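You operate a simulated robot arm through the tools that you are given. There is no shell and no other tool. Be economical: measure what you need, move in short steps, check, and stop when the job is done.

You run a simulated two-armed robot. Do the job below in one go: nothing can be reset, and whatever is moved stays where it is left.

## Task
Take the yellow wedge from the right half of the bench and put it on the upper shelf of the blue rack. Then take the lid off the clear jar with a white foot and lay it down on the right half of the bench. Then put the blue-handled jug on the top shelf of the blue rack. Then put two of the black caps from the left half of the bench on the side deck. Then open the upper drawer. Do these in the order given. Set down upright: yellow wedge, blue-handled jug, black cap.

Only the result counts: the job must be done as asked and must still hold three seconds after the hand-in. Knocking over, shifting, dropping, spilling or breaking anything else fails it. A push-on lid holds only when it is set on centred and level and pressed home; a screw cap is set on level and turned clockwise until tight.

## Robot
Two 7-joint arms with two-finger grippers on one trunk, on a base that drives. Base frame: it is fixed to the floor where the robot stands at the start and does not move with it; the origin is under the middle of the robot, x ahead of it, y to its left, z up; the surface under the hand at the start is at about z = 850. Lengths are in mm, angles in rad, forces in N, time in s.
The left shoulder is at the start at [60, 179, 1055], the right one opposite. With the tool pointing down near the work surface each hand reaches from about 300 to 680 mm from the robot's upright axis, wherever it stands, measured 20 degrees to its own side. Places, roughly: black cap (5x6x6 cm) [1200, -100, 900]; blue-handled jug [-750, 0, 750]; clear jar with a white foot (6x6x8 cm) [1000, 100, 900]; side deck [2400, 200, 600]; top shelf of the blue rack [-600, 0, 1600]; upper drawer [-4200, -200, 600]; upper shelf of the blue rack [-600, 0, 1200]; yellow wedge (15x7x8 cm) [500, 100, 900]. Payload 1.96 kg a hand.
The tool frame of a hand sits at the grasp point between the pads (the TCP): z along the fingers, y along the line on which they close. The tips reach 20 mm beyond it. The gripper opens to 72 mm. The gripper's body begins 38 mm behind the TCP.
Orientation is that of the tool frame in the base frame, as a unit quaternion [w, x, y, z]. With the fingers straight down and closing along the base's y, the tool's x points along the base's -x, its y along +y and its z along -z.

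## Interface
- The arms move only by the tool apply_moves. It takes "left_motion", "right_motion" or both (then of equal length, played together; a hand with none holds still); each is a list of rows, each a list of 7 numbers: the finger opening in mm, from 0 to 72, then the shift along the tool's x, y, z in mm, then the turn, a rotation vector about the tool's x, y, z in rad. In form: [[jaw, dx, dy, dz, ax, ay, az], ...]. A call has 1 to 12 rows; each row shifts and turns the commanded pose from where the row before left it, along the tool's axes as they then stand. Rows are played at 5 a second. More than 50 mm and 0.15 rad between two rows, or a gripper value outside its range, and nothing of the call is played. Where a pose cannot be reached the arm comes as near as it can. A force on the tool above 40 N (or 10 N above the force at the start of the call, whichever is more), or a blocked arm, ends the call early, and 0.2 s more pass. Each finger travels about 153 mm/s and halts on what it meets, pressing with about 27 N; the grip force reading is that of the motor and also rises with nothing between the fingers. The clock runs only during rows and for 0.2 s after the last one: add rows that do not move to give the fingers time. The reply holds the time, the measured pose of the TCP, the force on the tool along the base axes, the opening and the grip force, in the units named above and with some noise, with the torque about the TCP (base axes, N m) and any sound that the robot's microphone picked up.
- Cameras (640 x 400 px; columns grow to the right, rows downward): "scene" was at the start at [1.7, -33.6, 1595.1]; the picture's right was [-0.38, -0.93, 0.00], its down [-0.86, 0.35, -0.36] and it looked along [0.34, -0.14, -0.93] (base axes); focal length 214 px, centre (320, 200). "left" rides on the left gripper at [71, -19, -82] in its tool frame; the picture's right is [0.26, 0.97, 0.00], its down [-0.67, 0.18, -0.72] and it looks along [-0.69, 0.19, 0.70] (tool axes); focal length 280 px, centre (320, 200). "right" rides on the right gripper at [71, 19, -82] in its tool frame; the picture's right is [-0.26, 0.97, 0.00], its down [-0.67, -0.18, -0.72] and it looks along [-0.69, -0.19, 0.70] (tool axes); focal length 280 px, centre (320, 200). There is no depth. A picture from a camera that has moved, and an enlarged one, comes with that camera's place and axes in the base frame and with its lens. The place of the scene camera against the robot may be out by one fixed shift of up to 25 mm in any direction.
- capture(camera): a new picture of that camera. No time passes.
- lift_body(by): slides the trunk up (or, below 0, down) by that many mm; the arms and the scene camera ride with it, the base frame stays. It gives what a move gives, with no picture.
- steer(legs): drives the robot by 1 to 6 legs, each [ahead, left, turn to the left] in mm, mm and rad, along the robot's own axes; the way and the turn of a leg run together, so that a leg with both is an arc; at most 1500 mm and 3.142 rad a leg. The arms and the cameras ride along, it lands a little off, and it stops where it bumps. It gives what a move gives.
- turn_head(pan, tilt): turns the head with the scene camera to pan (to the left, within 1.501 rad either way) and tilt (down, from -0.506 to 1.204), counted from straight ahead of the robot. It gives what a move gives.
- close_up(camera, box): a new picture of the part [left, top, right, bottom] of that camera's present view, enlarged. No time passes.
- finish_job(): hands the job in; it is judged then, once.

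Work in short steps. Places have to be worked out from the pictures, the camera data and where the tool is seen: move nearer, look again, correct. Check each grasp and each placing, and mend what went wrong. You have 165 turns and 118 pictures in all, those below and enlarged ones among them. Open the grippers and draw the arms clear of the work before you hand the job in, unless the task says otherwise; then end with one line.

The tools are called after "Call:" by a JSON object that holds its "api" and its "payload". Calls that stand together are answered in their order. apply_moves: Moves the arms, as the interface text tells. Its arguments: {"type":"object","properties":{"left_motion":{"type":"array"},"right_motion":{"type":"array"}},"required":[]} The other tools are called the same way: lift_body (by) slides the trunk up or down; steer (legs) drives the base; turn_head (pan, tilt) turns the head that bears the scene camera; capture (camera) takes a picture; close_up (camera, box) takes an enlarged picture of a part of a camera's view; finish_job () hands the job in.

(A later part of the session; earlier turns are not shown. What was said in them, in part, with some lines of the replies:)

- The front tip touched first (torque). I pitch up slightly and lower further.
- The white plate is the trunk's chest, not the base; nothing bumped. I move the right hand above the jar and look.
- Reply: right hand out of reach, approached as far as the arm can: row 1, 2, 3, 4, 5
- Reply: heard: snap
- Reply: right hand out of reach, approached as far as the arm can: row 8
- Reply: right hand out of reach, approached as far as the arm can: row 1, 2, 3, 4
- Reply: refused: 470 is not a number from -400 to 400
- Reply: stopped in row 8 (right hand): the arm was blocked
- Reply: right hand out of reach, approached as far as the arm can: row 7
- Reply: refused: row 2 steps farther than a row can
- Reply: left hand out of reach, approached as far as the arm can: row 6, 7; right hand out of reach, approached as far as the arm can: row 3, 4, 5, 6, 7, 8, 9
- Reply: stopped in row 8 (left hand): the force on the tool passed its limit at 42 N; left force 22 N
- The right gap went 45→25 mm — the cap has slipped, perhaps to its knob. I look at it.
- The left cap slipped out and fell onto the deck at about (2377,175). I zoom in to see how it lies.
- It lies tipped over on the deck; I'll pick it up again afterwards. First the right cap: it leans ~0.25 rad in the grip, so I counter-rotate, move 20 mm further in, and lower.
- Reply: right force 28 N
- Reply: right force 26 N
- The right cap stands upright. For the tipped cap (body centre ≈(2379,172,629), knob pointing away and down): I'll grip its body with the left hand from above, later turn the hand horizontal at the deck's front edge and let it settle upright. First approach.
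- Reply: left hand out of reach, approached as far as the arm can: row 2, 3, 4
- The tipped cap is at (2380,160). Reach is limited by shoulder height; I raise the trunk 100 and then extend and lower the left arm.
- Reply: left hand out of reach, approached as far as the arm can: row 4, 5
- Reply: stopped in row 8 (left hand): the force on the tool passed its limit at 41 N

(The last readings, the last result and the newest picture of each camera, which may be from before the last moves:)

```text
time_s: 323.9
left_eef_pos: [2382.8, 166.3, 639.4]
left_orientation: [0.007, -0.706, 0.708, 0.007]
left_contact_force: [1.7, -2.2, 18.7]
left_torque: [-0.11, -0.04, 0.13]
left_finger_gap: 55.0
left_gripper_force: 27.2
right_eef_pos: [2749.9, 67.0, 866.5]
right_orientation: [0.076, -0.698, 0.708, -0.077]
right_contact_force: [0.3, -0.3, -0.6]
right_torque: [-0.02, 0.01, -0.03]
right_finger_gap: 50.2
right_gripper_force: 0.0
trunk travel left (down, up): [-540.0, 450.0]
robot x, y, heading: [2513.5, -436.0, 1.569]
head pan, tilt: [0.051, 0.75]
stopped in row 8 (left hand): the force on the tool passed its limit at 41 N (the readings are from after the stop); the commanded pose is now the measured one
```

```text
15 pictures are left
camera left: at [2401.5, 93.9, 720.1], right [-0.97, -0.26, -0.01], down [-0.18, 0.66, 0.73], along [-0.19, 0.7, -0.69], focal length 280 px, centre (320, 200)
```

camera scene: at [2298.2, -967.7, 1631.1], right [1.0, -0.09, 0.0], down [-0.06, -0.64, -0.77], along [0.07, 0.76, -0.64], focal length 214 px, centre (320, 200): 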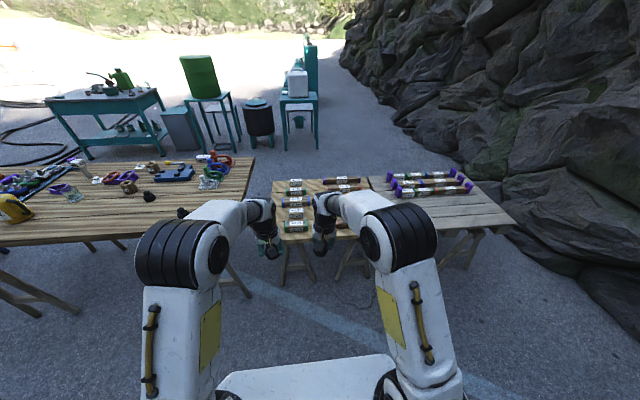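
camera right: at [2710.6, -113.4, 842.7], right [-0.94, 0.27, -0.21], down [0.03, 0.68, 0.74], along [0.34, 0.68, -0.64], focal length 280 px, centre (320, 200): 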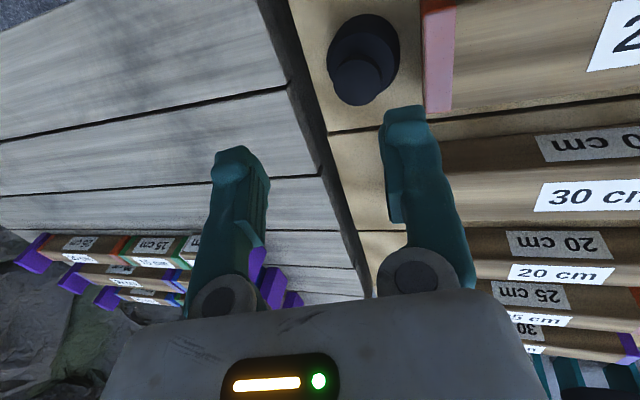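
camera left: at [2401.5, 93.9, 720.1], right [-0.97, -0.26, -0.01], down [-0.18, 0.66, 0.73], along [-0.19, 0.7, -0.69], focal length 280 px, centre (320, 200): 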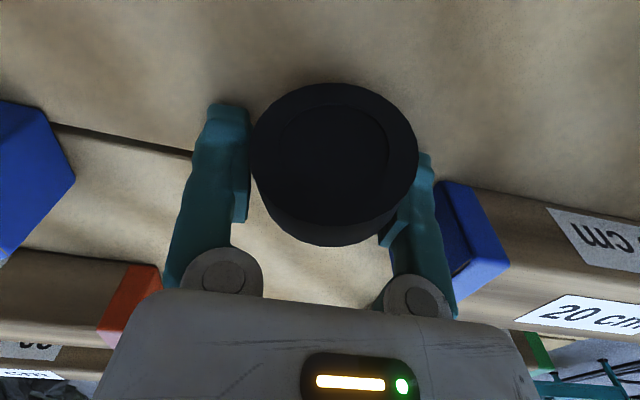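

Gripped at 55 mm across the body. I lift gently and check.

Call:
{"api": "apply_moves", "payload": {"left_motion": [[25, 0, 0, -4, 0, 0, 0], [25, 0, 0, -10, 0, 0, 0], [25, 0, 0, -20, 0, 0, 0], [25, 0, 0, -30, 0, 0, 0], [25, 0, 0, 0, 0, 0, 0]]}}

Call:
{"api": "capture", "payload": {"camera": "left"}}

```text
time_s: 325.1
left_eef_pos: [2381.3, 167.1, 701.5]
left_orientation: [0.004, -0.706, 0.708, 0.003]
left_contact_force: [0.1, -0.5, -0.2]
left_torque: [0.0, 0.02, -0.03]
left_finger_gap: 54.3
left_gripper_force: 26.9
right_eef_pos: [2751.1, 69.2, 865.6]
right_orientation: [0.075, -0.698, 0.708, -0.077]
right_contact_force: [0.1, -0.1, 0.5]
right_torque: [-0.01, -0.01, 0.0]
right_finger_gap: 49.8
right_gripper_force: 0.1
trunk travel left (down, up): [-540.0, 450.0]
robot x, y, heading: [2511.3, -434.4, 1.565]
head pan, tilt: [0.051, 0.75]
```

```text
14 pictures are left
camera left: at [2399.9, 93.4, 782.7], right [-0.97, -0.26, 0.0], down [-0.18, 0.67, 0.72], along [-0.19, 0.7, -0.69], focal length 280 px, centre (320, 200)
```

left: 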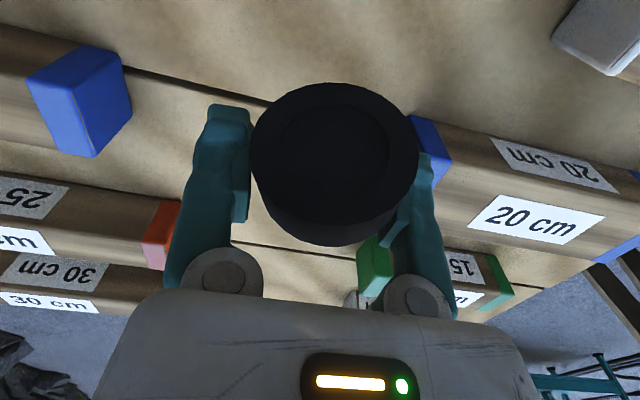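

The cap is held with its knob pointing forward. I raise the trunk 50 and pitch the hand ~96° so the knob points up.

Call:
{"api": "lift_body", "payload": {"by": 50}}

Call:
{"api": "apply_moves", "payload": {"left_motion": [[25, 0, 0, 0, 0, -0.14, 0], [25, 0, 0, 0, 0, -0.14, 0], [25, 0, 0, 0, 0, -0.14, 0], [25, 0, 0, 0, 0, -0.14, 0], [25, 0, 0, 0, 0, -0.14, 0], [25, 0, 0, 0, 0, -0.14, 0], [25, 0, 0, 0, 0, -0.14, 0], [25, 0, 0, 0, 0, -0.14, 0], [25, 0, 0, 0, 0, -0.14, 0], [25, 0, 0, 0, 0, -0.14, 0], [25, 0, 0, 0, 0, -0.14, 0], [25, 0, 0, 0, 0, -0.14, 0]]}}

Call:
{"api": "capture", "payload": {"camera": "left"}}

```text
time_s: 326.0
left_eef_pos: [2382.3, 166.9, 752.1]
left_orientation: [0.004, -0.706, 0.708, 0.004]
left_contact_force: [0.1, 0.4, -1.5]
left_torque: [-0.05, -0.02, 0.04]
left_finger_gap: 54.5
left_gripper_force: 26.9
right_eef_pos: [2750.4, 69.5, 915.4]
right_orientation: [0.075, -0.698, 0.708, -0.077]
right_contact_force: [1.0, 0.0, -0.3]
right_torque: [-0.03, -0.01, -0.02]
right_finger_gap: 50.0
right_gripper_force: 0.1
trunk travel left (down, up): [-590.0, 400.0]
robot x, y, heading: [2515.1, -431.2, 1.565]
head pan, tilt: [0.051, 0.75]
```

```text
time_s: 328.6
left_eef_pos: [2381.6, 166.7, 751.0]
left_orientation: [0.531, -0.468, 0.468, 0.53]
left_contact_force: [-0.3, 0.0, 0.4]
left_torque: [0.0, -0.01, 0.01]
left_finger_gap: 53.8
left_gripper_force: 26.7
right_eef_pos: [2750.2, 69.3, 915.8]
right_orientation: [0.075, -0.698, 0.708, -0.077]
right_contact_force: [0.4, -0.2, -0.2]
right_torque: [0.01, 0.0, 0.02]
right_finger_gap: 50.2
right_gripper_force: 0.1
trunk travel left (down, up): [-590.0, 400.0]
robot x, y, heading: [2514.2, -435.3, 1.563]
head pan, tilt: [0.051, 0.75]
```

```text
13 pictures are left
camera left: at [2399.5, 92.9, 671.2], right [-0.96, 0.03, -0.26], down [-0.18, -0.79, 0.58], along [-0.19, 0.61, 0.77], focal length 280 px, centre (320, 200)
```

left: 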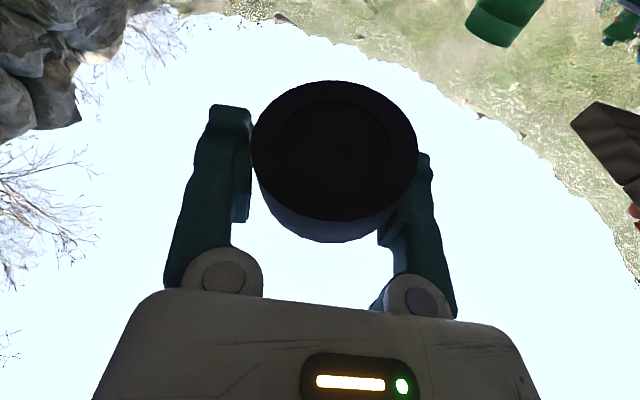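

Cap is now knob-up (leaning ~0.25 to -x). I trim pitch to ~85°, roll to level it, then drive back in short legs to the deck's front edge.

Call:
{"api": "apply_moves", "payload": {"left_motion": [[25, 0, 0, 0, 0, 0.095, 0], [25, 0, 0, 0, 0, 0.095, 0], [25, 0, 0, 0, 0, 0, 0.125], [25, 0, 0, 0, 0, 0, 0.125], [25, 0, 0, 0, 0, 0, 0]]}}

Call:
{"api": "steer", "payload": {"legs": [[-40, 0, 0], [-40, 0, 0], [-40, 0, 0], [-40, 0, 0], [-40, 0, 0], [-27, 0, 0]]}}

Call:
{"api": "capture", "payload": {"camera": "left"}}

```text
time_s: 329.8
left_eef_pos: [2380.6, 164.9, 750.6]
left_orientation: [0.419, -0.448, 0.577, 0.539]
left_contact_force: [0.3, 0.9, -0.1]
left_torque: [0.03, -0.01, 0.02]
left_finger_gap: 53.5
left_gripper_force: 26.8
right_eef_pos: [2750.9, 70.2, 914.6]
right_orientation: [0.076, -0.699, 0.707, -0.077]
right_contact_force: [-0.3, -1.4, 0.4]
right_torque: [-0.02, -0.01, -0.01]
right_finger_gap: 50.0
right_gripper_force: 0.1
trunk travel left (down, up): [-590.0, 400.0]
robot x, y, heading: [2512.1, -433.0, 1.565]
head pan, tilt: [0.051, 0.75]
```

```text
time_s: 333.0
left_eef_pos: [2381.9, -58.8, 752.8]
left_orientation: [0.42, -0.448, 0.577, 0.539]
left_contact_force: [0.5, 0.9, -0.3]
left_torque: [-0.03, 0.03, -0.01]
left_finger_gap: 52.9
left_gripper_force: 27.3
right_eef_pos: [2751.0, -156.4, 916.6]
right_orientation: [0.075, -0.698, 0.708, -0.078]
right_contact_force: [0.7, -0.1, -0.3]
right_torque: [0.02, 0.03, -0.01]
right_finger_gap: 49.7
right_gripper_force: 0.1
trunk travel left (down, up): [-590.0, 400.0]
robot x, y, heading: [2515.3, -656.7, 1.559]
head pan, tilt: [0.051, 0.75]
```

```text
12 pictures are left
camera left: at [2380.8, -146.7, 684.6], right [-1.0, 0.0, -0.01], down [-0.01, -0.67, 0.75], along [-0.01, 0.75, 0.67], focal length 280 px, centre (320, 200)
```

left: 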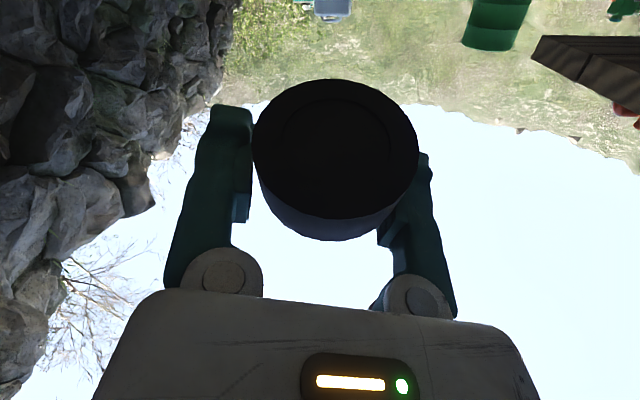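

Cap base now level as seen by the camera. I lower: trunk -100, then small arm steps until contact.

Call:
{"api": "lift_body", "payload": {"by": -100}}

Call:
{"api": "apply_moves", "payload": {"left_motion": [[25, 7.7, -2, 0.5, 0, 0, 0], [25, 4.8, -1.2, 0.3, 0, 0, 0], [25, 2.9, -0.7, 0.2, 0, 0, 0], [25, 0, 0, 0, 0, 0, 0]]}}

```text
time_s: 334.4
left_eef_pos: [2381.1, -59.7, 654.4]
left_orientation: [0.422, -0.446, 0.576, 0.54]
left_contact_force: [0.2, 1.8, 16.5]
left_torque: [0.21, 0.02, 0.08]
left_finger_gap: 52.2
left_gripper_force: 27.2
right_eef_pos: [2749.4, -157.1, 816.8]
right_orientation: [0.076, -0.697, 0.708, -0.077]
right_contact_force: [-0.6, -0.2, 0.4]
right_torque: [0.02, -0.02, 0.0]
right_finger_gap: 50.1
right_gripper_force: 0.0
trunk travel left (down, up): [-490.0, 500.0]
robot x, y, heading: [2513.5, -658.6, 1.565]
head pan, tilt: [0.051, 0.75]
```

```text
time_s: 334.8
left_eef_pos: [2380.3, -55.2, 652.8]
left_orientation: [0.425, -0.443, 0.57, 0.546]
left_contact_force: [-0.6, 2.5, 21.7]
left_torque: [0.32, 0.05, 0.01]
left_finger_gap: 52.7
left_gripper_force: 26.5
right_eef_pos: [2750.5, -157.5, 816.8]
right_orientation: [0.076, -0.697, 0.709, -0.078]
right_contact_force: [-0.6, 0.0, -0.3]
right_torque: [-0.04, 0.02, 0.01]
right_finger_gap: 50.1
right_gripper_force: 0.1
trunk travel left (down, up): [-490.0, 500.0]
robot x, y, heading: [2510.4, -662.8, 1.562]
head pan, tilt: [0.051, 0.75]
stopped in row 2 (left hand): the force on the tool passed its limit at 44 N (the readings are from after the stop); the commanded pose is now the measured one
```

The cap's front rim is on the deck (contact 15 mm ahead of TCP). I check the view, then release.

Call:
{"api": "apply_moves", "payload": {"left_motion": [[25, -1.5, 0.4, 0, 0, 0, 0], [25, 0, 0, 0, 0, 0, 0]]}}

Call:
{"api": "close_up", "payload": {"camera": "scene", "box": [200, 180, 360, 300]}}

```text
time_s: 335.4
left_eef_pos: [2379.9, -55.7, 652.2]
left_orientation: [0.423, -0.444, 0.572, 0.545]
left_contact_force: [-1.7, 10.1, 27.0]
left_torque: [0.59, -0.07, 0.08]
left_finger_gap: 52.4
left_gripper_force: 27.1
right_eef_pos: [2749.7, -157.4, 817.1]
right_orientation: [0.076, -0.697, 0.708, -0.077]
right_contact_force: [0.2, -0.1, -0.4]
right_torque: [0.01, -0.01, -0.01]
right_finger_gap: 50.0
right_gripper_force: 0.0
trunk travel left (down, up): [-490.0, 500.0]
robot x, y, heading: [2510.3, -659.6, 1.568]
head pan, tilt: [0.051, 0.75]
```

```text
3.33 times, centred on (280, 240) of scene
camera zoom: at [2517.2, -651.9, 1417.0], right [1.0, 0.04, 0.0], down [0.03, -0.68, -0.73], along [-0.03, 0.73, -0.68], focal length 715 px, centre (453, 67)
```

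zoom: 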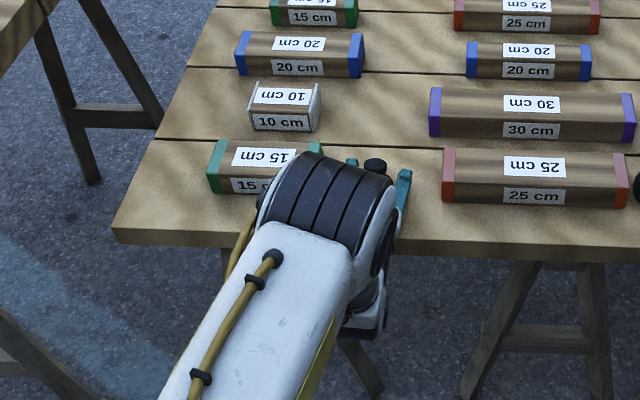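

The knob is visibly up between the fingers, well inside the deck's edge. I relieve the pressure a bit and open slowly.

Call:
{"api": "apply_moves", "payload": {"left_motion": [[25, -2, 0.5, 0, 0, 0, 0], [54, 0, 0, 0, 0, 0, 0], [60, 0, 0, 0, 0, 0, 0], [66, 0, 0, 0, 0, 0, 0], [66, 0, 0, 0, 0, 0, 0]]}}

Call:
{"api": "close_up", "payload": {"camera": "scene", "box": [250, 200, 330, 260]}}

```text
time_s: 336.6
left_eef_pos: [2380.3, -56.4, 651.7]
left_orientation: [0.422, -0.445, 0.574, 0.543]
left_contact_force: [-0.1, 0.2, 0.2]
left_torque: [0.0, -0.01, 0.0]
left_finger_gap: 66.1
left_gripper_force: 0.0
right_eef_pos: [2748.9, -154.8, 815.2]
right_orientation: [0.075, -0.697, 0.709, -0.078]
right_contact_force: [-0.2, 0.1, 0.4]
right_torque: [0.01, -0.02, 0.02]
right_finger_gap: 50.1
right_gripper_force: 0.0
trunk travel left (down, up): [-490.0, 500.0]
robot x, y, heading: [2509.6, -660.2, 1.568]
head pan, tilt: [0.051, 0.75]
```

```text
6.67 times, centred on (290, 230) of scene
camera zoom: at [2516.6, -649.7, 1416.8], right [1.0, 0.04, 0.0], down [0.03, -0.68, -0.73], along [-0.03, 0.73, -0.68], focal length 1430 px, centre (520, 0)
```

zoom: 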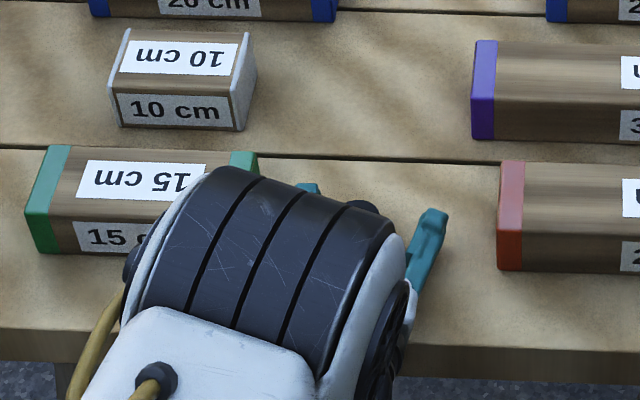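

Released, zero force. I withdraw straight back and view the result.

Call:
{"api": "apply_moves", "payload": {"left_motion": [[66, 0, 0, -12, 0, 0, 0], [66, 0, 0, -15, 0, 0, 0], [66, 0, 0, -20, 0, 0, 0], [66, 0, 0, -25, 0, 0, 0], [66, 0, 0, 0, 0, 0, 0]]}}

Call:
{"api": "steer", "payload": {"legs": [[-250, 0, 0]]}}

Call:
{"api": "close_up", "payload": {"camera": "scene", "box": [220, 130, 440, 268]}}

```text
time_s: 337.8
left_eef_pos: [2378.3, -128.6, 656.6]
left_orientation: [0.421, -0.445, 0.574, 0.543]
left_contact_force: [0.1, -0.9, -0.1]
left_torque: [0.0, 0.0, -0.01]
left_finger_gap: 65.9
left_gripper_force: 0.1
right_eef_pos: [2749.5, -155.1, 815.3]
right_orientation: [0.075, -0.698, 0.708, -0.077]
right_contact_force: [-0.9, 0.3, 0.5]
right_torque: [0.0, 0.01, -0.02]
right_finger_gap: 50.0
right_gripper_force: 0.0
trunk travel left (down, up): [-490.0, 500.0]
robot x, y, heading: [2511.0, -660.5, 1.568]
head pan, tilt: [0.051, 0.75]
```

```text
time_s: 339.6
left_eef_pos: [2376.4, -378.2, 656.4]
left_orientation: [0.421, -0.446, 0.573, 0.544]
left_contact_force: [-0.3, -0.2, -0.5]
left_torque: [-0.01, -0.05, 0.02]
left_finger_gap: 66.0
left_gripper_force: 0.0
right_eef_pos: [2747.1, -404.5, 816.2]
right_orientation: [0.075, -0.699, 0.707, -0.077]
right_contact_force: [0.4, -1.4, 0.8]
right_torque: [0.01, -0.02, 0.0]
right_finger_gap: 50.0
right_gripper_force: 0.0
trunk travel left (down, up): [-490.0, 500.0]
robot x, y, heading: [2509.6, -912.0, 1.57]
head pan, tilt: [0.051, 0.75]
```

```text
2.90 times, centred on (330, 199) of scene
camera zoom: at [2515.5, -899.7, 1416.9], right [1.0, 0.05, 0.0], down [0.03, -0.68, -0.73], along [-0.04, 0.73, -0.68], focal length 622 px, centre (291, 203)
```

zoom: 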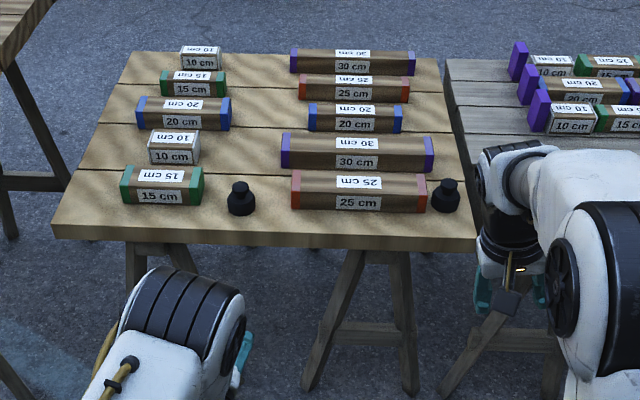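

Both caps stand upright on the side deck. Last: the upper drawer around (-4200,-200,600). I raise the trunk, turn, and drive back through the start corridor in stages.

Call:
{"api": "lift_body", "payload": {"by": 400}}

Call:
{"api": "steer", "payload": {"legs": [[-60, 0, 0], [0, 0, -1.57], [-1260, 0, 0], [-1240, 0, 0]]}}

```text
time_s: 343.4
left_eef_pos: [2376.7, -377.0, 1057.4]
left_orientation: [0.421, -0.446, 0.573, 0.543]
left_contact_force: [-0.5, -0.5, 0.7]
left_torque: [0.0, 0.01, -0.01]
left_finger_gap: 65.8
left_gripper_force: 0.0
right_eef_pos: [2746.3, -405.2, 1215.3]
right_orientation: [0.076, -0.699, 0.707, -0.077]
right_contact_force: [0.9, -0.1, 0.1]
right_torque: [-0.01, -0.02, 0.01]
right_finger_gap: 49.9
right_gripper_force: 0.1
trunk travel left (down, up): [-890.0, 100.0]
robot x, y, heading: [2504.3, -910.1, 1.566]
head pan, tilt: [0.051, 0.75]
```

```text
time_s: 360.1
left_eef_pos: [538.8, -815.6, 1056.2]
left_orientation: [0.683, 0.095, 0.72, 0.082]
left_contact_force: [0.8, 0.1, 0.4]
left_torque: [0.02, -0.03, 0.0]
left_finger_gap: 66.1
left_gripper_force: 0.1
right_eef_pos: [508.3, -1187.2, 1216.3]
right_orientation: [-0.002, 0.013, 0.994, -0.108]
right_contact_force: [0.6, -0.1, 0.4]
right_torque: [0.02, 0.0, 0.0]
right_finger_gap: 49.9
right_gripper_force: 0.3
trunk travel left (down, up): [-890.0, 100.0]
robot x, y, heading: [6.8, -941.7, -0.018]
head pan, tilt: [0.051, 0.75]
```

Call:
{"api": "steer", "payload": {"legs": [[-6, 0, 0.018], [0, 1000, 0]]}}

```text
time_s: 365.5
left_eef_pos: [518.6, 186.4, 1056.3]
left_orientation: [0.681, 0.082, 0.721, 0.094]
left_contact_force: [0.5, 0.2, 0.1]
left_torque: [0.01, 0.0, 0.0]
left_finger_gap: 66.1
left_gripper_force: 0.1
right_eef_pos: [499.3, -183.7, 1215.8]
right_orientation: [-0.001, -0.006, 0.994, -0.109]
right_contact_force: [0.2, -0.3, 0.2]
right_torque: [-0.06, 0.02, -0.02]
right_finger_gap: 50.3
right_gripper_force: 0.0
trunk travel left (down, up): [-890.0, 100.0]
robot x, y, heading: [-8.8, 42.9, 0.025]
head pan, tilt: [0.051, 0.75]
```

Call:
{"api": "steer", "payload": {"legs": [[0, 0, -0.025], [0, 1250, 0], [0, 0, 3.14], [1200, 0, 0], [1100, 0, 0]]}}

Call:
{"api": "turn_head", "payload": {"pan": 0.6, "tilt": 0.35}}

Call:
{"api": "capture", "payload": {"camera": "scene"}}

```text
time_s: 390.4
left_eef_pos: [-2837.6, 1118.0, 1057.0]
left_orientation: [0.093, 0.721, -0.083, -0.681]
left_contact_force: [-0.7, 0.1, -0.4]
left_torque: [0.02, 0.0, 0.0]
left_finger_gap: 66.1
left_gripper_force: 0.1
right_eef_pos: [-2817.7, 1487.7, 1215.9]
right_orientation: [-0.108, 0.994, 0.002, 0.001]
right_contact_force: [-0.4, 0.3, -0.1]
right_torque: [0.01, -0.02, 0.02]
right_finger_gap: 50.1
right_gripper_force: 0.1
trunk travel left (down, up): [-890.0, 100.0]
robot x, y, heading: [-2307.9, 1264.0, -3.127]
head pan, tilt: [0.051, 0.75]
```

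```text
time_s: 391.4
left_eef_pos: [-2838.0, 1117.7, 1056.6]
left_orientation: [0.092, 0.721, -0.084, -0.681]
left_contact_force: [0.2, -1.0, 0.4]
left_torque: [0.01, 0.01, -0.01]
left_finger_gap: 66.1
left_gripper_force: 0.0
right_eef_pos: [-2817.9, 1489.3, 1215.6]
right_orientation: [-0.109, 0.994, 0.002, 0.001]
right_contact_force: [0.1, -0.5, 0.4]
right_torque: [-0.02, -0.01, 0.04]
right_finger_gap: 50.1
right_gripper_force: 0.1
trunk travel left (down, up): [-890.0, 100.0]
robot x, y, heading: [-2308.5, 1264.3, -3.124]
head pan, tilt: [0.6, 0.351]
```

```text
8 pictures are left
camera scene: at [-2315.0, 1195.1, 1852.4], right [-0.58, 0.82, 0.0], down [0.28, 0.2, -0.94], along [-0.77, -0.54, -0.34], focal length 214 px, centre (320, 200)
```

scene: 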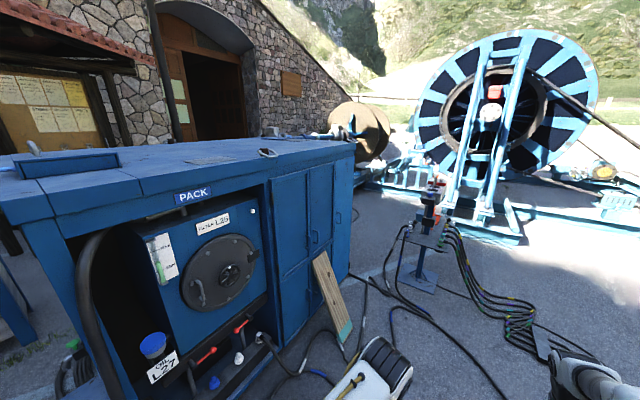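

The target direction falls on the right end of this blue cabinet. I zoom there to look for drawers.

Call:
{"api": "close_up", "payload": {"camera": "scene", "box": [250, 140, 450, 320]}}

```text
2.22 times, centred on (350, 230) of scene
camera zoom: at [-2315.0, 1195.1, 1852.4], right [-0.58, 0.82, 0.0], down [0.28, 0.2, -0.94], along [-0.77, -0.54, -0.34], focal length 477 px, centre (253, 133)
```

zoom: 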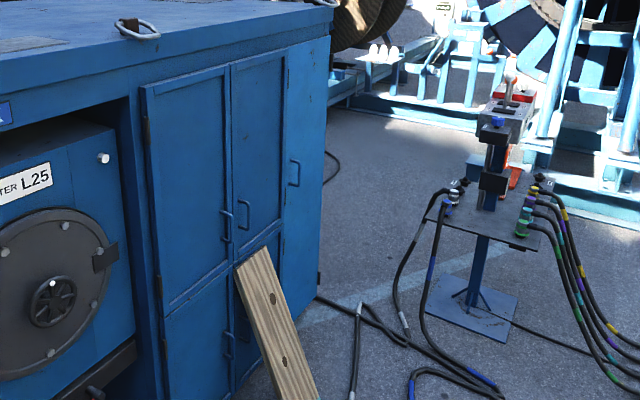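

No drawers on this face, so they should be on the cabinet's far (-x) end. I drive past the hose stand at y≈1500 in stages.

Call:
{"api": "steer", "payload": {"legs": [[0, 0, -0.017], [0, -245, 0], [1500, 0, 0]]}}

```text
time_s: 400.6
left_eef_pos: [-4345.9, 1415.3, 1056.9]
left_orientation: [0.078, 0.719, -0.099, -0.683]
left_contact_force: [-0.2, 1.0, -0.1]
left_torque: [-0.01, 0.0, -0.03]
left_finger_gap: 66.1
left_gripper_force: 0.1
right_eef_pos: [-4309.0, 1784.7, 1214.9]
right_orientation: [-0.107, 0.994, -0.019, 0.003]
right_contact_force: [-0.3, 0.0, -0.1]
right_torque: [-0.03, -0.01, 0.04]
right_finger_gap: 49.9
right_gripper_force: 0.0
trunk travel left (down, up): [-890.0, 100.0]
robot x, y, heading: [-3812.2, 1534.4, 3.111]
head pan, tilt: [0.6, 0.351]
```

Call:
{"api": "steer", "payload": {"legs": [[0, 0, 0.03], [1450, 0, 0], [350, 0, 0]]}}

Call:
{"api": "turn_head", "payload": {"pan": 1.45, "tilt": 0.45}}

```text
time_s: 410.1
left_eef_pos: [-6140.7, 1425.3, 1056.1]
left_orientation: [0.083, 0.72, -0.094, -0.683]
left_contact_force: [0.0, -0.2, 0.1]
left_torque: [-0.03, -0.04, -0.02]
left_finger_gap: 65.9
left_gripper_force: 0.0
right_eef_pos: [-6108.8, 1796.1, 1216.5]
right_orientation: [-0.108, 0.994, -0.012, 0.003]
right_contact_force: [0.6, 0.5, -0.3]
right_torque: [0.01, -0.01, 0.0]
right_finger_gap: 50.3
right_gripper_force: 0.1
trunk travel left (down, up): [-890.0, 100.0]
robot x, y, heading: [-5608.9, 1551.7, 3.128]
head pan, tilt: [0.6, 0.351]
```

```text
time_s: 411.2
left_eef_pos: [-6141.5, 1425.0, 1055.4]
left_orientation: [0.082, 0.72, -0.095, -0.682]
left_contact_force: [0.1, -0.2, -0.5]
left_torque: [0.01, 0.01, 0.04]
left_finger_gap: 66.1
left_gripper_force: 0.1
right_eef_pos: [-6109.6, 1795.4, 1215.0]
right_orientation: [-0.108, 0.994, -0.013, 0.002]
right_contact_force: [0.1, -0.2, 1.2]
right_torque: [-0.03, 0.01, 0.02]
right_finger_gap: 49.9
right_gripper_force: 0.0
trunk travel left (down, up): [-890.0, 100.0]
robot x, y, heading: [-5610.4, 1552.6, 3.125]
head pan, tilt: [1.45, 0.45]
```

I look toward -y before moving there.

Call:
{"api": "capture", "payload": {"camera": "scene"}}

```text
6 pictures are left
camera scene: at [-5551.2, 1447.4, 1843.3], right [-0.99, 0.14, 0.0], down [0.06, 0.43, -0.9], along [-0.12, -0.89, -0.44], focal length 214 px, centre (320, 200)
```

scene: 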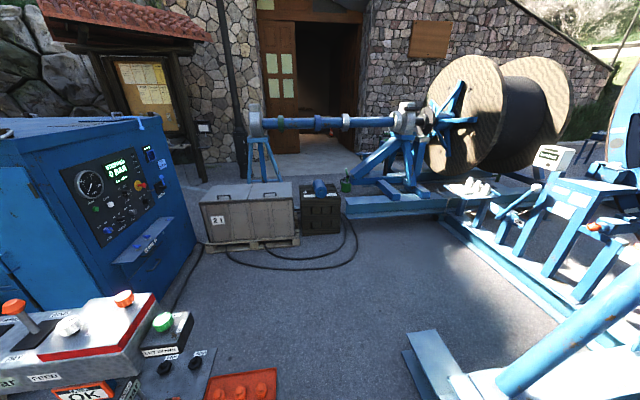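

The cabinet's -x end has a control panel with what looks like drawers below it. I zoom in.

Call:
{"api": "close_up", "payload": {"camera": "scene", "box": [50, 130, 210, 310]}}

```text
2.22 times, centred on (130, 220) of scene
camera zoom: at [-5551.2, 1447.4, 1843.3], right [-0.99, 0.14, 0.0], down [0.06, 0.43, -0.9], along [-0.12, -0.89, -0.44], focal length 477 px, centre (742, 156)
```

zoom: 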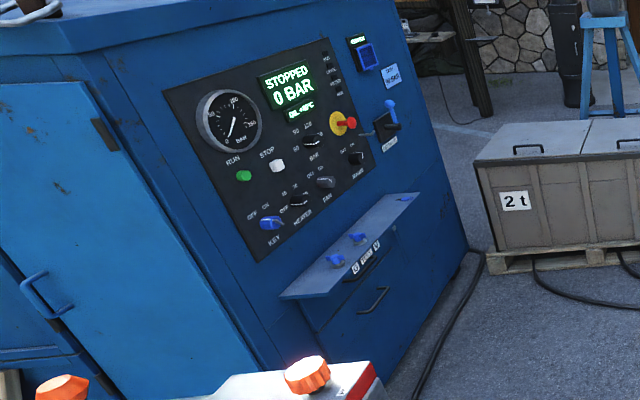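

Upper drawer lies just below the little ledge, about (-4310,-225,650), on the -x end face. I drive round the stand: heading -y down to y≈-220, then face +x.

Call:
{"api": "steer", "payload": {"legs": [[190, 0, 0], [0, 0, 1.587], [900, 0, 0]]}}

```text
time_s: 420.9
left_eef_pos: [-5633.8, 144.1, 1055.5]
left_orientation: [0.548, 0.568, 0.452, -0.414]
left_contact_force: [0.1, -0.2, -0.8]
left_torque: [-0.02, 0.02, 0.01]
left_finger_gap: 66.2
left_gripper_force: 0.0
right_eef_pos: [-6006.4, 159.8, 1215.3]
right_orientation: [-0.077, 0.699, 0.707, -0.077]
right_contact_force: [0.3, -0.8, -1.2]
right_torque: [0.0, -0.01, -0.01]
right_finger_gap: 49.8
right_gripper_force: 0.2
trunk travel left (down, up): [-890.0, 100.0]
robot x, y, heading: [-5778.8, 668.9, -1.554]
head pan, tilt: [1.45, 0.45]
```

Call:
{"api": "steer", "payload": {"legs": [[880, 0, -0.017], [0, 0, 1.571]]}}

Call:
{"api": "turn_head", "payload": {"pan": 0, "tilt": 0.55}}

Call:
{"api": "close_up", "payload": {"camera": "scene", "box": [220, 100, 420, 280]}}

```text
time_s: 429.5
left_eef_pos: [-5234.1, -88.5, 1056.3]
left_orientation: [0.682, 0.087, 0.721, 0.09]
left_contact_force: [1.0, -0.4, -0.2]
left_torque: [0.0, -0.01, 0.01]
left_finger_gap: 66.2
left_gripper_force: 0.0
right_eef_pos: [-5259.8, -459.2, 1215.7]
right_orientation: [-0.001, 0.003, 0.994, -0.108]
right_contact_force: [0.2, 0.0, 0.9]
right_torque: [0.02, -0.01, 0.01]
right_finger_gap: 50.0
right_gripper_force: 0.1
trunk travel left (down, up): [-890.0, 100.0]
robot x, y, heading: [-5765.6, -222.5, 0.005]
head pan, tilt: [1.45, 0.45]
```

```text
time_s: 431.0
left_eef_pos: [-5233.8, -88.8, 1056.2]
left_orientation: [0.682, 0.088, 0.721, 0.089]
left_contact_force: [0.5, 1.1, 0.0]
left_torque: [-0.03, -0.03, 0.0]
left_finger_gap: 65.8
left_gripper_force: 0.1
right_eef_pos: [-5258.4, -458.9, 1216.4]
right_orientation: [-0.001, 0.003, 0.994, -0.108]
right_contact_force: [0.7, -0.1, 0.5]
right_torque: [0.0, 0.03, -0.04]
right_finger_gap: 50.0
right_gripper_force: 0.3
trunk travel left (down, up): [-890.0, 100.0]
robot x, y, heading: [-5766.7, -224.1, 0.003]
head pan, tilt: [0.0, 0.55]
```

```text
2.22 times, centred on (320, 190) of scene
camera zoom: at [-5724.6, -237.7, 1834.2], right [0.0, -1.0, 0.0], down [-0.52, 0.0, -0.85], along [0.85, 0.0, -0.52], focal length 477 px, centre (320, 222)
```

zoom: 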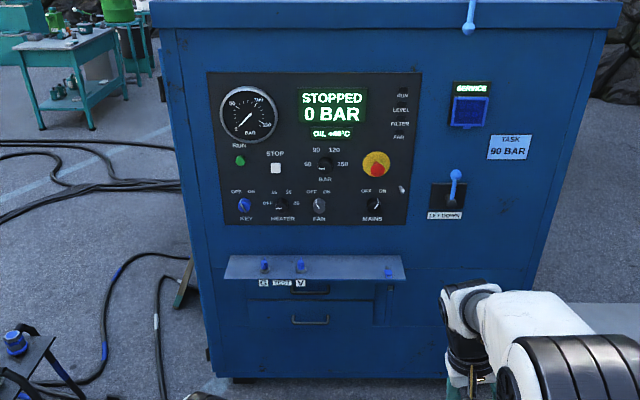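

Upper handle: a horizontal bar just under the ledge at about (-4200,-196,565). I retract the right hand, roll the left hand so that its jaws close vertically, and lower the trunk.

Call:
{"api": "apply_moves", "payload": {"left_motion": [[66, 0, 0, 0, 0, 0, 0.147], [66, 0, 0, 0, 0, 0, 0.147], [66, 0, 0, 0, 0, 0, 0.147], [66, 0, 0, 0, 0, 0, 0.147], [66, 0, 0, 0, 0, 0, 0.147], [66, 0, 0, 0, 0, 0, 0.147], [66, 0, 0, 0, 0, 0, 0.147], [66, 0, 0, 0, 0, 0, 0.147], [66, 0, 0, 0, 0, 0, 0.144], [66, 0, 0, 0, 0, 0, 0]], "right_motion": [[50, 40, 0, -10, 0, 0, 0], [50, 40, 0, -10, 0, 0, 0], [50, 40, 0, -10, 0, 0, 0], [50, 40, 0, -10, 0, 0, 0], [50, 0, 0, 0, 0, 0, 0], [50, 0, 0, 0, 0, 0, 0], [50, 0, 0, 0, 0, 0, 0], [50, 0, 0, 0, 0, 0, 0], [50, 0, 0, 0, 0, 0, 0], [50, 0, 0, 0, 0, 0, 0]]}}

Call:
{"api": "lift_body", "payload": {"by": -400}}

Call:
{"api": "lift_body", "payload": {"by": -80}}

Call:
{"api": "steer", "payload": {"legs": [[0, -108, 0], [830, 0, 0]]}}

```text
time_s: 433.2
left_eef_pos: [-5233.3, -89.0, 1056.6]
left_orientation: [0.485, 0.512, 0.514, 0.488]
left_contact_force: [0.1, -0.3, -0.3]
left_torque: [0.0, 0.0, 0.01]
left_finger_gap: 66.3
left_gripper_force: 0.2
right_eef_pos: [-5416.8, -450.1, 1256.6]
right_orientation: [-0.001, 0.003, 0.994, -0.108]
right_contact_force: [-0.5, 0.2, -0.5]
right_torque: [-0.02, -0.02, 0.01]
right_finger_gap: 49.8
right_gripper_force: 0.2
trunk travel left (down, up): [-890.0, 100.0]
robot x, y, heading: [-5762.2, -226.8, 0.002]
head pan, tilt: [0.0, 0.55]
```

```text
time_s: 437.1
left_eef_pos: [-5233.3, -89.1, 656.3]
left_orientation: [0.486, 0.511, 0.515, 0.487]
left_contact_force: [-0.8, 0.4, -0.6]
left_torque: [-0.01, -0.03, 0.0]
left_finger_gap: 66.2
left_gripper_force: 0.1
right_eef_pos: [-5417.2, -449.4, 856.3]
right_orientation: [-0.002, 0.004, 0.994, -0.108]
right_contact_force: [-0.2, -0.7, -0.4]
right_torque: [-0.02, 0.01, 0.02]
right_finger_gap: 49.8
right_gripper_force: 0.1
trunk travel left (down, up): [-490.0, 500.0]
robot x, y, heading: [-5762.5, -225.7, -0.0]
head pan, tilt: [0.0, 0.55]
```

```text
time_s: 438.2
left_eef_pos: [-5234.0, -88.8, 577.2]
left_orientation: [0.484, 0.511, 0.516, 0.488]
left_contact_force: [0.2, 0.6, 0.3]
left_torque: [-0.05, 0.02, 0.0]
left_finger_gap: 65.8
left_gripper_force: 0.0
right_eef_pos: [-5418.2, -448.9, 776.4]
right_orientation: [-0.001, 0.003, 0.994, -0.108]
right_contact_force: [-0.6, -0.3, 0.8]
right_torque: [-0.02, -0.01, -0.01]
right_finger_gap: 49.8
right_gripper_force: 0.0
trunk travel left (down, up): [-410.0, 580.0]
robot x, y, heading: [-5766.2, -226.0, 0.005]
head pan, tilt: [0.0, 0.55]
```

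```text
time_s: 443.5
left_eef_pos: [-4385.0, -214.9, 576.2]
left_orientation: [0.49, 0.517, 0.51, 0.482]
left_contact_force: [0.5, -0.5, -1.4]
left_torque: [0.06, 0.03, -0.01]
left_finger_gap: 66.0
left_gripper_force: 0.0
right_eef_pos: [-4577.3, -571.1, 776.5]
right_orientation: [-0.002, 0.014, 0.994, -0.108]
right_contact_force: [0.5, 1.0, -0.3]
right_torque: [0.0, 0.0, 0.02]
right_finger_gap: 50.1
right_gripper_force: 0.0
trunk travel left (down, up): [-410.0, 580.0]
robot x, y, heading: [-4921.3, -339.5, -0.017]
head pan, tilt: [0.0, 0.55]
```

I look through the left wrist camera at the handle.

Call:
{"api": "capture", "payload": {"camera": "left"}}

```text
3 pictures are left
camera left: at [-4468.4, -144.1, 561.6], right [0.06, 0.26, 0.96], down [-0.71, -0.66, 0.22], along [0.7, -0.7, 0.15], focal length 280 px, centre (320, 200)
```

left: 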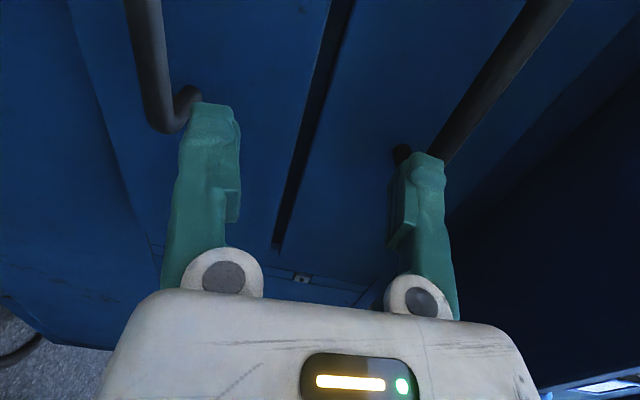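

Triangulating with the scene view: upper handle bar at x≈-4308, z≈660, y from about -255 to -135. I raise the trunk 84 and advance 45 mm, then look again.

Call:
{"api": "lift_body", "payload": {"by": 84}}

Call:
{"api": "apply_moves", "payload": {"left_motion": [[70, 8, 1, 20, 0, 0, 0], [70, 7, 1, 20, 0, 0, 0], [70, 0, 0, 0, 0, 0, 0]]}}

Call:
{"api": "capture", "payload": {"camera": "left"}}

```text
time_s: 444.7
left_eef_pos: [-4386.7, -214.9, 658.9]
left_orientation: [0.489, 0.517, 0.51, 0.482]
left_contact_force: [-0.1, -0.2, -0.3]
left_torque: [0.02, 0.02, 0.01]
left_finger_gap: 65.8
left_gripper_force: 0.0
right_eef_pos: [-4578.3, -572.4, 860.2]
right_orientation: [-0.003, 0.014, 0.994, -0.108]
right_contact_force: [0.1, 0.5, 0.2]
right_torque: [0.02, -0.06, 0.01]
right_finger_gap: 49.9
right_gripper_force: 0.1
trunk travel left (down, up): [-494.0, 496.0]
robot x, y, heading: [-4920.7, -334.7, -0.015]
head pan, tilt: [0.0, 0.55]
```

```text
time_s: 445.5
left_eef_pos: [-4347.7, -199.9, 659.7]
left_orientation: [0.489, 0.518, 0.51, 0.482]
left_contact_force: [0.3, 0.1, 0.3]
left_torque: [-0.01, 0.0, -0.04]
left_finger_gap: 70.0
left_gripper_force: 0.0
right_eef_pos: [-4577.9, -572.7, 860.5]
right_orientation: [-0.002, 0.014, 0.994, -0.108]
right_contact_force: [0.2, -0.1, 0.5]
right_torque: [-0.02, 0.01, 0.01]
right_finger_gap: 50.0
right_gripper_force: 0.1
trunk travel left (down, up): [-494.0, 496.0]
robot x, y, heading: [-4918.3, -340.0, -0.014]
head pan, tilt: [0.0, 0.55]
```

```text
2 pictures are left
camera left: at [-4429.6, -129.0, 644.9], right [0.06, 0.26, 0.96], down [-0.71, -0.66, 0.22], along [0.7, -0.7, 0.15], focal length 280 px, centre (320, 200)
```

left: 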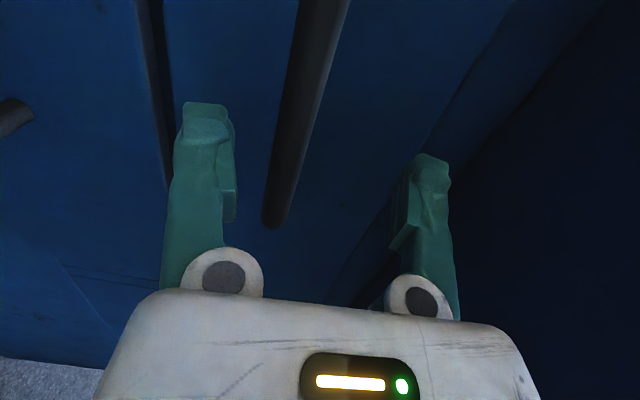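

The bar runs between the fingers, ~13 mm below the TCP. I shift down 12, advance 22 mm and close.

Call:
{"api": "apply_moves", "payload": {"left_motion": [[70, 0, -12, 10, 0, 0, 0], [70, 0, 0, 12, 0, 0, 0], [70, 0, 0, 0, 0, 0, 0], [45, 0, 0, 0, 0, 0, 0], [25, 0, 0, 0, 0, 0, 0], [5, 0, 0, 0, 0, 0, 0], [2, 0, 0, 0, 0, 0, 0], [2, 0, 0, 0, 0, 0, 0]]}}

```text
time_s: 447.3
left_eef_pos: [-4326.0, -200.5, 646.0]
left_orientation: [0.49, 0.517, 0.511, 0.482]
left_contact_force: [-0.9, -0.7, -5.3]
left_torque: [0.03, -0.02, 0.02]
left_finger_gap: 4.5
left_gripper_force: 1.9
right_eef_pos: [-4577.7, -571.5, 860.7]
right_orientation: [-0.002, 0.014, 0.994, -0.108]
right_contact_force: [-0.9, -0.2, -0.6]
right_torque: [-0.03, 0.02, 0.04]
right_finger_gap: 50.1
right_gripper_force: 0.0
trunk travel left (down, up): [-494.0, 496.0]
robot x, y, heading: [-4920.2, -342.9, -0.018]
head pan, tilt: [0.0, 0.55]
```

Call:
{"api": "apply_moves", "payload": {"left_motion": [[2, 0, 0, 0, 0, 0, 0], [2, 0, 0, 0, 0, 0, 0], [2, 0, 0, 0, 0, 0, 0]]}}

```text
time_s: 448.1
left_eef_pos: [-4325.2, -200.2, 646.0]
left_orientation: [0.489, 0.517, 0.511, 0.482]
left_contact_force: [-1.4, 0.0, -6.7]
left_torque: [0.0, -0.06, 0.01]
left_finger_gap: 5.4
left_gripper_force: 2.3
right_eef_pos: [-4578.0, -571.9, 859.8]
right_orientation: [-0.003, 0.013, 0.994, -0.108]
right_contact_force: [-0.3, -0.4, -0.4]
right_torque: [0.01, -0.01, -0.05]
right_finger_gap: 50.0
right_gripper_force: 0.0
trunk travel left (down, up): [-494.0, 496.0]
robot x, y, heading: [-4918.4, -342.1, -0.017]
head pan, tilt: [0.0, 0.55]
```

Call:
{"api": "capture", "payload": {"camera": "left"}}

```text
1 pictures are left
camera left: at [-4406.9, -129.1, 631.7], right [0.06, 0.26, 0.96], down [-0.71, -0.66, 0.22], along [0.7, -0.7, 0.15], focal length 280 px, centre (320, 200)
```

left: 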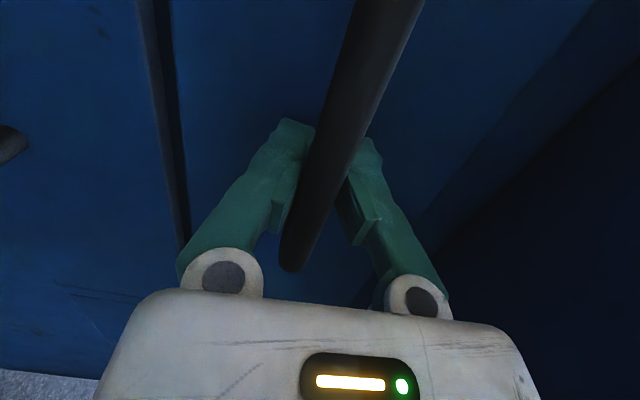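

The bar is trapped in the recess behind the closed pads — a good hook. I pull back gently with the arm.

Call:
{"api": "apply_moves", "payload": {"left_motion": [[2, 0, 0, -8, 0, 0, 0], [2, 0, 0, -10, 0, 0, 0], [2, 0, 0, -12, 0, 0, 0], [2, 0, 0, -15, 0, 0, 0], [2, 0, 0, 0, 0, 0, 0]]}}

```text
time_s: 449.3
left_eef_pos: [-4370.6, -200.3, 647.8]
left_orientation: [0.489, 0.519, 0.511, 0.48]
left_contact_force: [-1.4, 1.4, -19.0]
left_torque: [0.05, -0.06, -0.04]
left_finger_gap: 11.1
left_gripper_force: 6.2
right_eef_pos: [-4578.5, -571.1, 859.2]
right_orientation: [-0.003, 0.014, 0.994, -0.108]
right_contact_force: [0.9, 0.8, 0.0]
right_torque: [0.0, 0.0, 0.0]
right_finger_gap: 50.1
right_gripper_force: 0.1
trunk travel left (down, up): [-494.0, 496.0]
robot x, y, heading: [-4922.7, -341.3, -0.017]
head pan, tilt: [0.0, 0.55]
```

Gap 11 mm: the bar now sits between the pads but off-centre (downward force). I lower the hand 5 mm so both fingers grip, then keep pulling.

Call:
{"api": "apply_moves", "payload": {"left_motion": [[2, 0, -3, 0, 0, 0, 0], [2, 0, -3, 0, 0, 0, 0], [2, 0, 0, 0, 0, 0, 0], [2, 0, 0, 0, 0, 0, 0]]}}

```text
time_s: 450.3
left_eef_pos: [-4370.8, -201.1, 645.2]
left_orientation: [0.49, 0.516, 0.51, 0.483]
left_contact_force: [0.6, 0.7, 4.5]
left_torque: [-0.05, 0.02, -0.03]
left_finger_gap: 5.7
left_gripper_force: 31.6
right_eef_pos: [-4578.8, -571.7, 859.6]
right_orientation: [-0.002, 0.013, 0.994, -0.108]
right_contact_force: [0.7, -0.3, 0.5]
right_torque: [0.02, 0.0, 0.01]
right_finger_gap: 50.2
right_gripper_force: 0.0
trunk travel left (down, up): [-494.0, 496.0]
robot x, y, heading: [-4920.3, -340.5, -0.019]
head pan, tilt: [0.0, 0.55]
```

The pads slid over the bar (now only pinching its rear). I open, advance 14 mm so the bar sits mid-pad, and close fully.

Call:
{"api": "apply_moves", "payload": {"left_motion": [[40, 0, 0, 0, 0, 0, 0], [40, 0, 0, 0, 0, 0, 0], [40, 0, 0, 7, 0, 0, 0], [40, 0, 0, 7, 0, 0, 0], [40, 0, 0, 0, 0, 0, 0], [20, 0, 0, 0, 0, 0, 0], [2, 0, 0, 0, 0, 0, 0], [0, 0, 0, 0, 0, 0, 0], [0, 0, 0, 0, 0, 0, 0]]}}

```text
time_s: 452.3
left_eef_pos: [-4356.0, -201.4, 641.8]
left_orientation: [0.489, 0.517, 0.511, 0.482]
left_contact_force: [-0.5, 0.5, 0.7]
left_torque: [0.01, 0.02, 0.03]
left_finger_gap: 0.3
left_gripper_force: 27.0
right_eef_pos: [-4577.9, -572.6, 860.6]
right_orientation: [-0.002, 0.014, 0.994, -0.108]
right_contact_force: [-0.6, -0.4, 0.5]
right_torque: [0.01, -0.02, 0.02]
right_finger_gap: 50.1
right_gripper_force: 0.0
trunk travel left (down, up): [-494.0, 496.0]
robot x, y, heading: [-4918.3, -337.8, -0.014]
head pan, tilt: [0.0, 0.55]
```

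Nothing between the pads here, so the bar is behind them (the drawer did move a little). By the earlier jug calibration a full grip is at TCP x≈-4380: open, back 24 mm, close.

Call:
{"api": "apply_moves", "payload": {"left_motion": [[40, 0, 0, 0, 0, 0, 0], [40, 0, 0, 0, 0, 0, 0], [40, 0, 2, -12, 0, 0, 0], [40, 0, 0, -12, 0, 0, 0], [40, 0, 0, 0, 0, 0, 0], [20, 0, 0, 0, 0, 0, 0], [2, 0, 0, 0, 0, 0, 0], [0, 0, 0, 0, 0, 0, 0], [0, 0, 0, 0, 0, 0, 0]]}}

```text
time_s: 454.3
left_eef_pos: [-4379.1, -201.3, 645.5]
left_orientation: [0.489, 0.517, 0.511, 0.482]
left_contact_force: [-1.1, -1.8, -7.7]
left_torque: [0.04, 0.04, 0.09]
left_finger_gap: 7.1
left_gripper_force: 34.9
right_eef_pos: [-4579.1, -571.5, 860.1]
right_orientation: [-0.003, 0.013, 0.994, -0.108]
right_contact_force: [0.2, 0.6, 0.8]
right_torque: [0.03, -0.03, 0.0]
right_finger_gap: 49.9
right_gripper_force: 0.0
trunk travel left (down, up): [-494.0, 496.0]
robot x, y, heading: [-4920.1, -339.5, -0.018]
head pan, tilt: [0.0, 0.55]
```

Firm grip (7 mm, 35 N). I pull back 30 mm and watch gap and force.

Call:
{"api": "apply_moves", "payload": {"left_motion": [[0, 0, 0, -8, 0, 0, 0], [0, 0, 0, -10, 0, 0, 0], [0, 0, 0, -12, 0, 0, 0], [0, 0, 0, 0, 0, 0, 0]]}}

```text
time_s: 455.3
left_eef_pos: [-4410.0, -200.7, 645.0]
left_orientation: [0.489, 0.519, 0.511, 0.48]
left_contact_force: [-1.0, -7.1, -28.3]
left_torque: [0.08, 0.1, -0.29]
left_finger_gap: 6.7
left_gripper_force: 34.8
right_eef_pos: [-4576.9, -572.0, 859.9]
right_orientation: [-0.004, 0.013, 0.994, -0.108]
right_contact_force: [-0.4, 0.0, -0.1]
right_torque: [-0.01, 0.01, 0.01]
right_finger_gap: 50.0
right_gripper_force: 0.0
trunk travel left (down, up): [-494.0, 496.0]
robot x, y, heading: [-4920.8, -343.0, -0.015]
head pan, tilt: [0.0, 0.55]
```

The bar stays gripped, so the drawer is coming. I relieve the vertical load by 3 mm and pull on by driving back.

Call:
{"api": "apply_moves", "payload": {"left_motion": [[0, 0, -3, 0, 0, 0, 0], [0, 0, -1, -5, 0, 0, 0], [0, 0, 0, 0, 0, 0, 0]]}}

Call:
{"api": "steer", "payload": {"legs": [[-40, 0, 0], [-40, 0, 0]]}}

```text
time_s: 456.1
left_eef_pos: [-4413.8, -200.0, 645.6]
left_orientation: [0.49, 0.517, 0.509, 0.483]
left_contact_force: [1.3, -12.6, -3.9]
left_torque: [-0.15, -0.02, -0.06]
left_finger_gap: 6.6
left_gripper_force: 34.3
right_eef_pos: [-4578.4, -573.2, 861.2]
right_orientation: [-0.004, 0.014, 0.994, -0.108]
right_contact_force: [0.2, 0.0, -0.4]
right_torque: [0.0, -0.02, 0.02]
right_finger_gap: 50.1
right_gripper_force: 0.0
trunk travel left (down, up): [-494.0, 496.0]
robot x, y, heading: [-4923.1, -338.7, -0.017]
head pan, tilt: [0.0, 0.55]
```

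```text
time_s: 457.5
left_eef_pos: [-4496.7, -198.1, 645.3]
left_orientation: [0.489, 0.517, 0.51, 0.483]
left_contact_force: [-1.7, -15.6, 2.9]
left_torque: [0.01, 0.05, 0.21]
left_finger_gap: 6.3
left_gripper_force: 34.3
right_eef_pos: [-4658.1, -571.4, 861.6]
right_orientation: [-0.002, 0.014, 0.994, -0.108]
right_contact_force: [-0.4, 0.4, -0.2]
right_torque: [-0.02, -0.01, 0.01]
right_finger_gap: 49.9
right_gripper_force: 0.0
trunk travel left (down, up): [-494.0, 496.0]
robot x, y, heading: [-5001.7, -341.0, -0.016]
head pan, tilt: [0.0, 0.55]
```

Still gripped, drawer ~140 mm out. I relieve the sideways load and pull further.

Call:
{"api": "apply_moves", "payload": {"left_motion": [[0, -2, 0, 0, 0, 0, 0], [0, 0, 0, 0, 0, 0, 0]]}}

Call:
{"api": "steer", "payload": {"legs": [[-40, 0, 0], [-40, 0, 0], [-40, 0, 0]]}}

```text
time_s: 458.1
left_eef_pos: [-4495.1, -197.4, 644.8]
left_orientation: [0.489, 0.517, 0.51, 0.483]
left_contact_force: [1.5, 7.9, 9.4]
left_torque: [0.01, -0.01, -0.41]
left_finger_gap: 6.1
left_gripper_force: 33.6
right_eef_pos: [-4659.0, -568.9, 861.5]
right_orientation: [-0.003, 0.013, 0.994, -0.108]
right_contact_force: [0.9, 0.3, -0.1]
right_torque: [-0.02, 0.01, 0.03]
right_finger_gap: 50.1
right_gripper_force: 0.2
trunk travel left (down, up): [-494.0, 496.0]
robot x, y, heading: [-5001.9, -338.7, -0.015]
head pan, tilt: [0.0, 0.55]
```

```text
time_s: 459.9
left_eef_pos: [-4617.7, -197.2, 645.1]
left_orientation: [0.49, 0.517, 0.51, 0.483]
left_contact_force: [-2.0, -2.0, 13.0]
left_torque: [-0.06, -0.02, -0.37]
left_finger_gap: 5.7
left_gripper_force: 34.1
right_eef_pos: [-4778.7, -568.0, 861.8]
right_orientation: [-0.001, 0.014, 0.994, -0.107]
right_contact_force: [0.2, -0.2, -0.1]
right_torque: [0.05, 0.0, -0.01]
right_finger_gap: 50.1
right_gripper_force: 0.1
trunk travel left (down, up): [-494.0, 496.0]
robot x, y, heading: [-5119.3, -337.1, -0.018]
head pan, tilt: [0.0, 0.55]
```

Continuing: another 80 mm, watching for an end stop.

Call:
{"api": "steer", "payload": {"legs": [[-40, 0, 0], [-40, 0, 0]]}}

```text
time_s: 460.7
left_eef_pos: [-4623.1, -198.1, 645.5]
left_orientation: [0.492, 0.516, 0.509, 0.483]
left_contact_force: [7.5, 0.4, -9.3]
left_torque: [0.05, 0.03, 0.17]
left_finger_gap: 7.0
left_gripper_force: 35.0
right_eef_pos: [-4790.7, -568.4, 860.0]
right_orientation: [-0.004, 0.014, 0.994, -0.109]
right_contact_force: [-0.3, 0.0, 0.1]
right_torque: [0.04, 0.02, 0.0]
right_finger_gap: 49.9
right_gripper_force: 0.0
trunk travel left (down, up): [-494.0, 496.0]
robot x, y, heading: [-5133.5, -329.7, -0.021]
head pan, tilt: [0.0, 0.55]
stopped in leg 1: the force on the tool passed its limit at 53 N (the readings are from after the stop); the commanded pose is now the measured one
```

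End stop reached: the drawer is fully out (~275 mm). I open the jaws and withdraw straight back.

Call:
{"api": "apply_moves", "payload": {"left_motion": [[20, 0, 0, 0, 0, 0, 0], [50, 0, 0, 0, 0, 0, 0], [70, 0, 0, 0, 0, 0, 0], [70, 0, 0, -10, 0, 0, 0], [70, 0, 0, -20, 0, 0, 0], [70, 0, 0, 0, 0, 0, 0]]}}

Call:
{"api": "steer", "payload": {"legs": [[-300, 0, 0]]}}

Call:
{"api": "turn_head", "payload": {"pan": 0.1, "tilt": 0.6}}

Call:
{"api": "capture", "payload": {"camera": "scene"}}

```text
time_s: 462.1
left_eef_pos: [-4656.3, -199.0, 648.1]
left_orientation: [0.493, 0.515, 0.508, 0.484]
left_contact_force: [0.3, 0.0, -0.9]
left_torque: [0.04, 0.01, -0.01]
left_finger_gap: 70.2
left_gripper_force: 0.1
right_eef_pos: [-4791.6, -566.7, 861.2]
right_orientation: [-0.003, 0.013, 0.994, -0.109]
right_contact_force: [-0.9, -0.9, 0.6]
right_torque: [-0.03, 0.0, 0.01]
right_finger_gap: 50.3
right_gripper_force: 0.0
trunk travel left (down, up): [-494.0, 496.0]
robot x, y, heading: [-5134.8, -335.6, -0.018]
head pan, tilt: [0.0, 0.55]
```

```text
time_s: 464.1
left_eef_pos: [-4960.4, -192.3, 648.9]
left_orientation: [0.492, 0.515, 0.509, 0.484]
left_contact_force: [-0.8, 0.7, -0.6]
left_torque: [-0.02, 0.04, -0.01]
left_finger_gap: 70.2
left_gripper_force: 0.1
right_eef_pos: [-5093.8, -562.0, 860.3]
right_orientation: [-0.002, 0.015, 0.994, -0.109]
right_contact_force: [0.2, 0.7, -0.2]
right_torque: [-0.01, -0.02, -0.03]
right_finger_gap: 49.9
right_gripper_force: 0.0
trunk travel left (down, up): [-494.0, 496.0]
robot x, y, heading: [-5435.9, -334.4, -0.02]
head pan, tilt: [0.0, 0.55]
```

```text
time_s: 464.8
left_eef_pos: [-4959.5, -191.4, 648.0]
left_orientation: [0.493, 0.514, 0.508, 0.484]
left_contact_force: [0.6, 0.3, 0.1]
left_torque: [-0.03, -0.03, 0.04]
left_finger_gap: 69.5
left_gripper_force: 0.1
right_eef_pos: [-5092.8, -562.4, 860.7]
right_orientation: [-0.003, 0.013, 0.994, -0.109]
right_contact_force: [0.0, 0.0, -0.1]
right_torque: [0.02, 0.0, -0.01]
right_finger_gap: 50.4
right_gripper_force: 0.0
trunk travel left (down, up): [-494.0, 496.0]
robot x, y, heading: [-5434.3, -327.6, -0.017]
head pan, tilt: [0.099, 0.6]
```

```text
0 pictures are left
camera scene: at [-5397.1, -335.0, 1433.7], right [0.08, -1.0, 0.0], down [-0.56, -0.05, -0.83], along [0.82, 0.07, -0.56], focal length 214 px, centre (320, 200)
```

scene: 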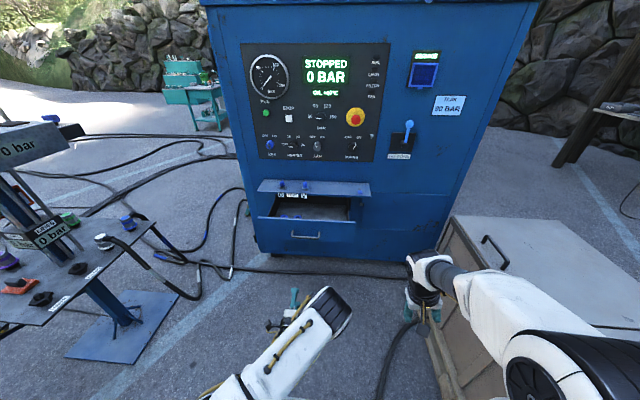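

The upper drawer stands fully open below the ledge, and both hands are open and clear. I hand the job in.

Call:
{"api": "finish_job", "payload": {}}

```text
The job is handed in.
```

I did all five steps in the order given and handed the job in. One black cap slipped from the gripper on the way and fell onto the side deck; I picked it up again and stood it upright.
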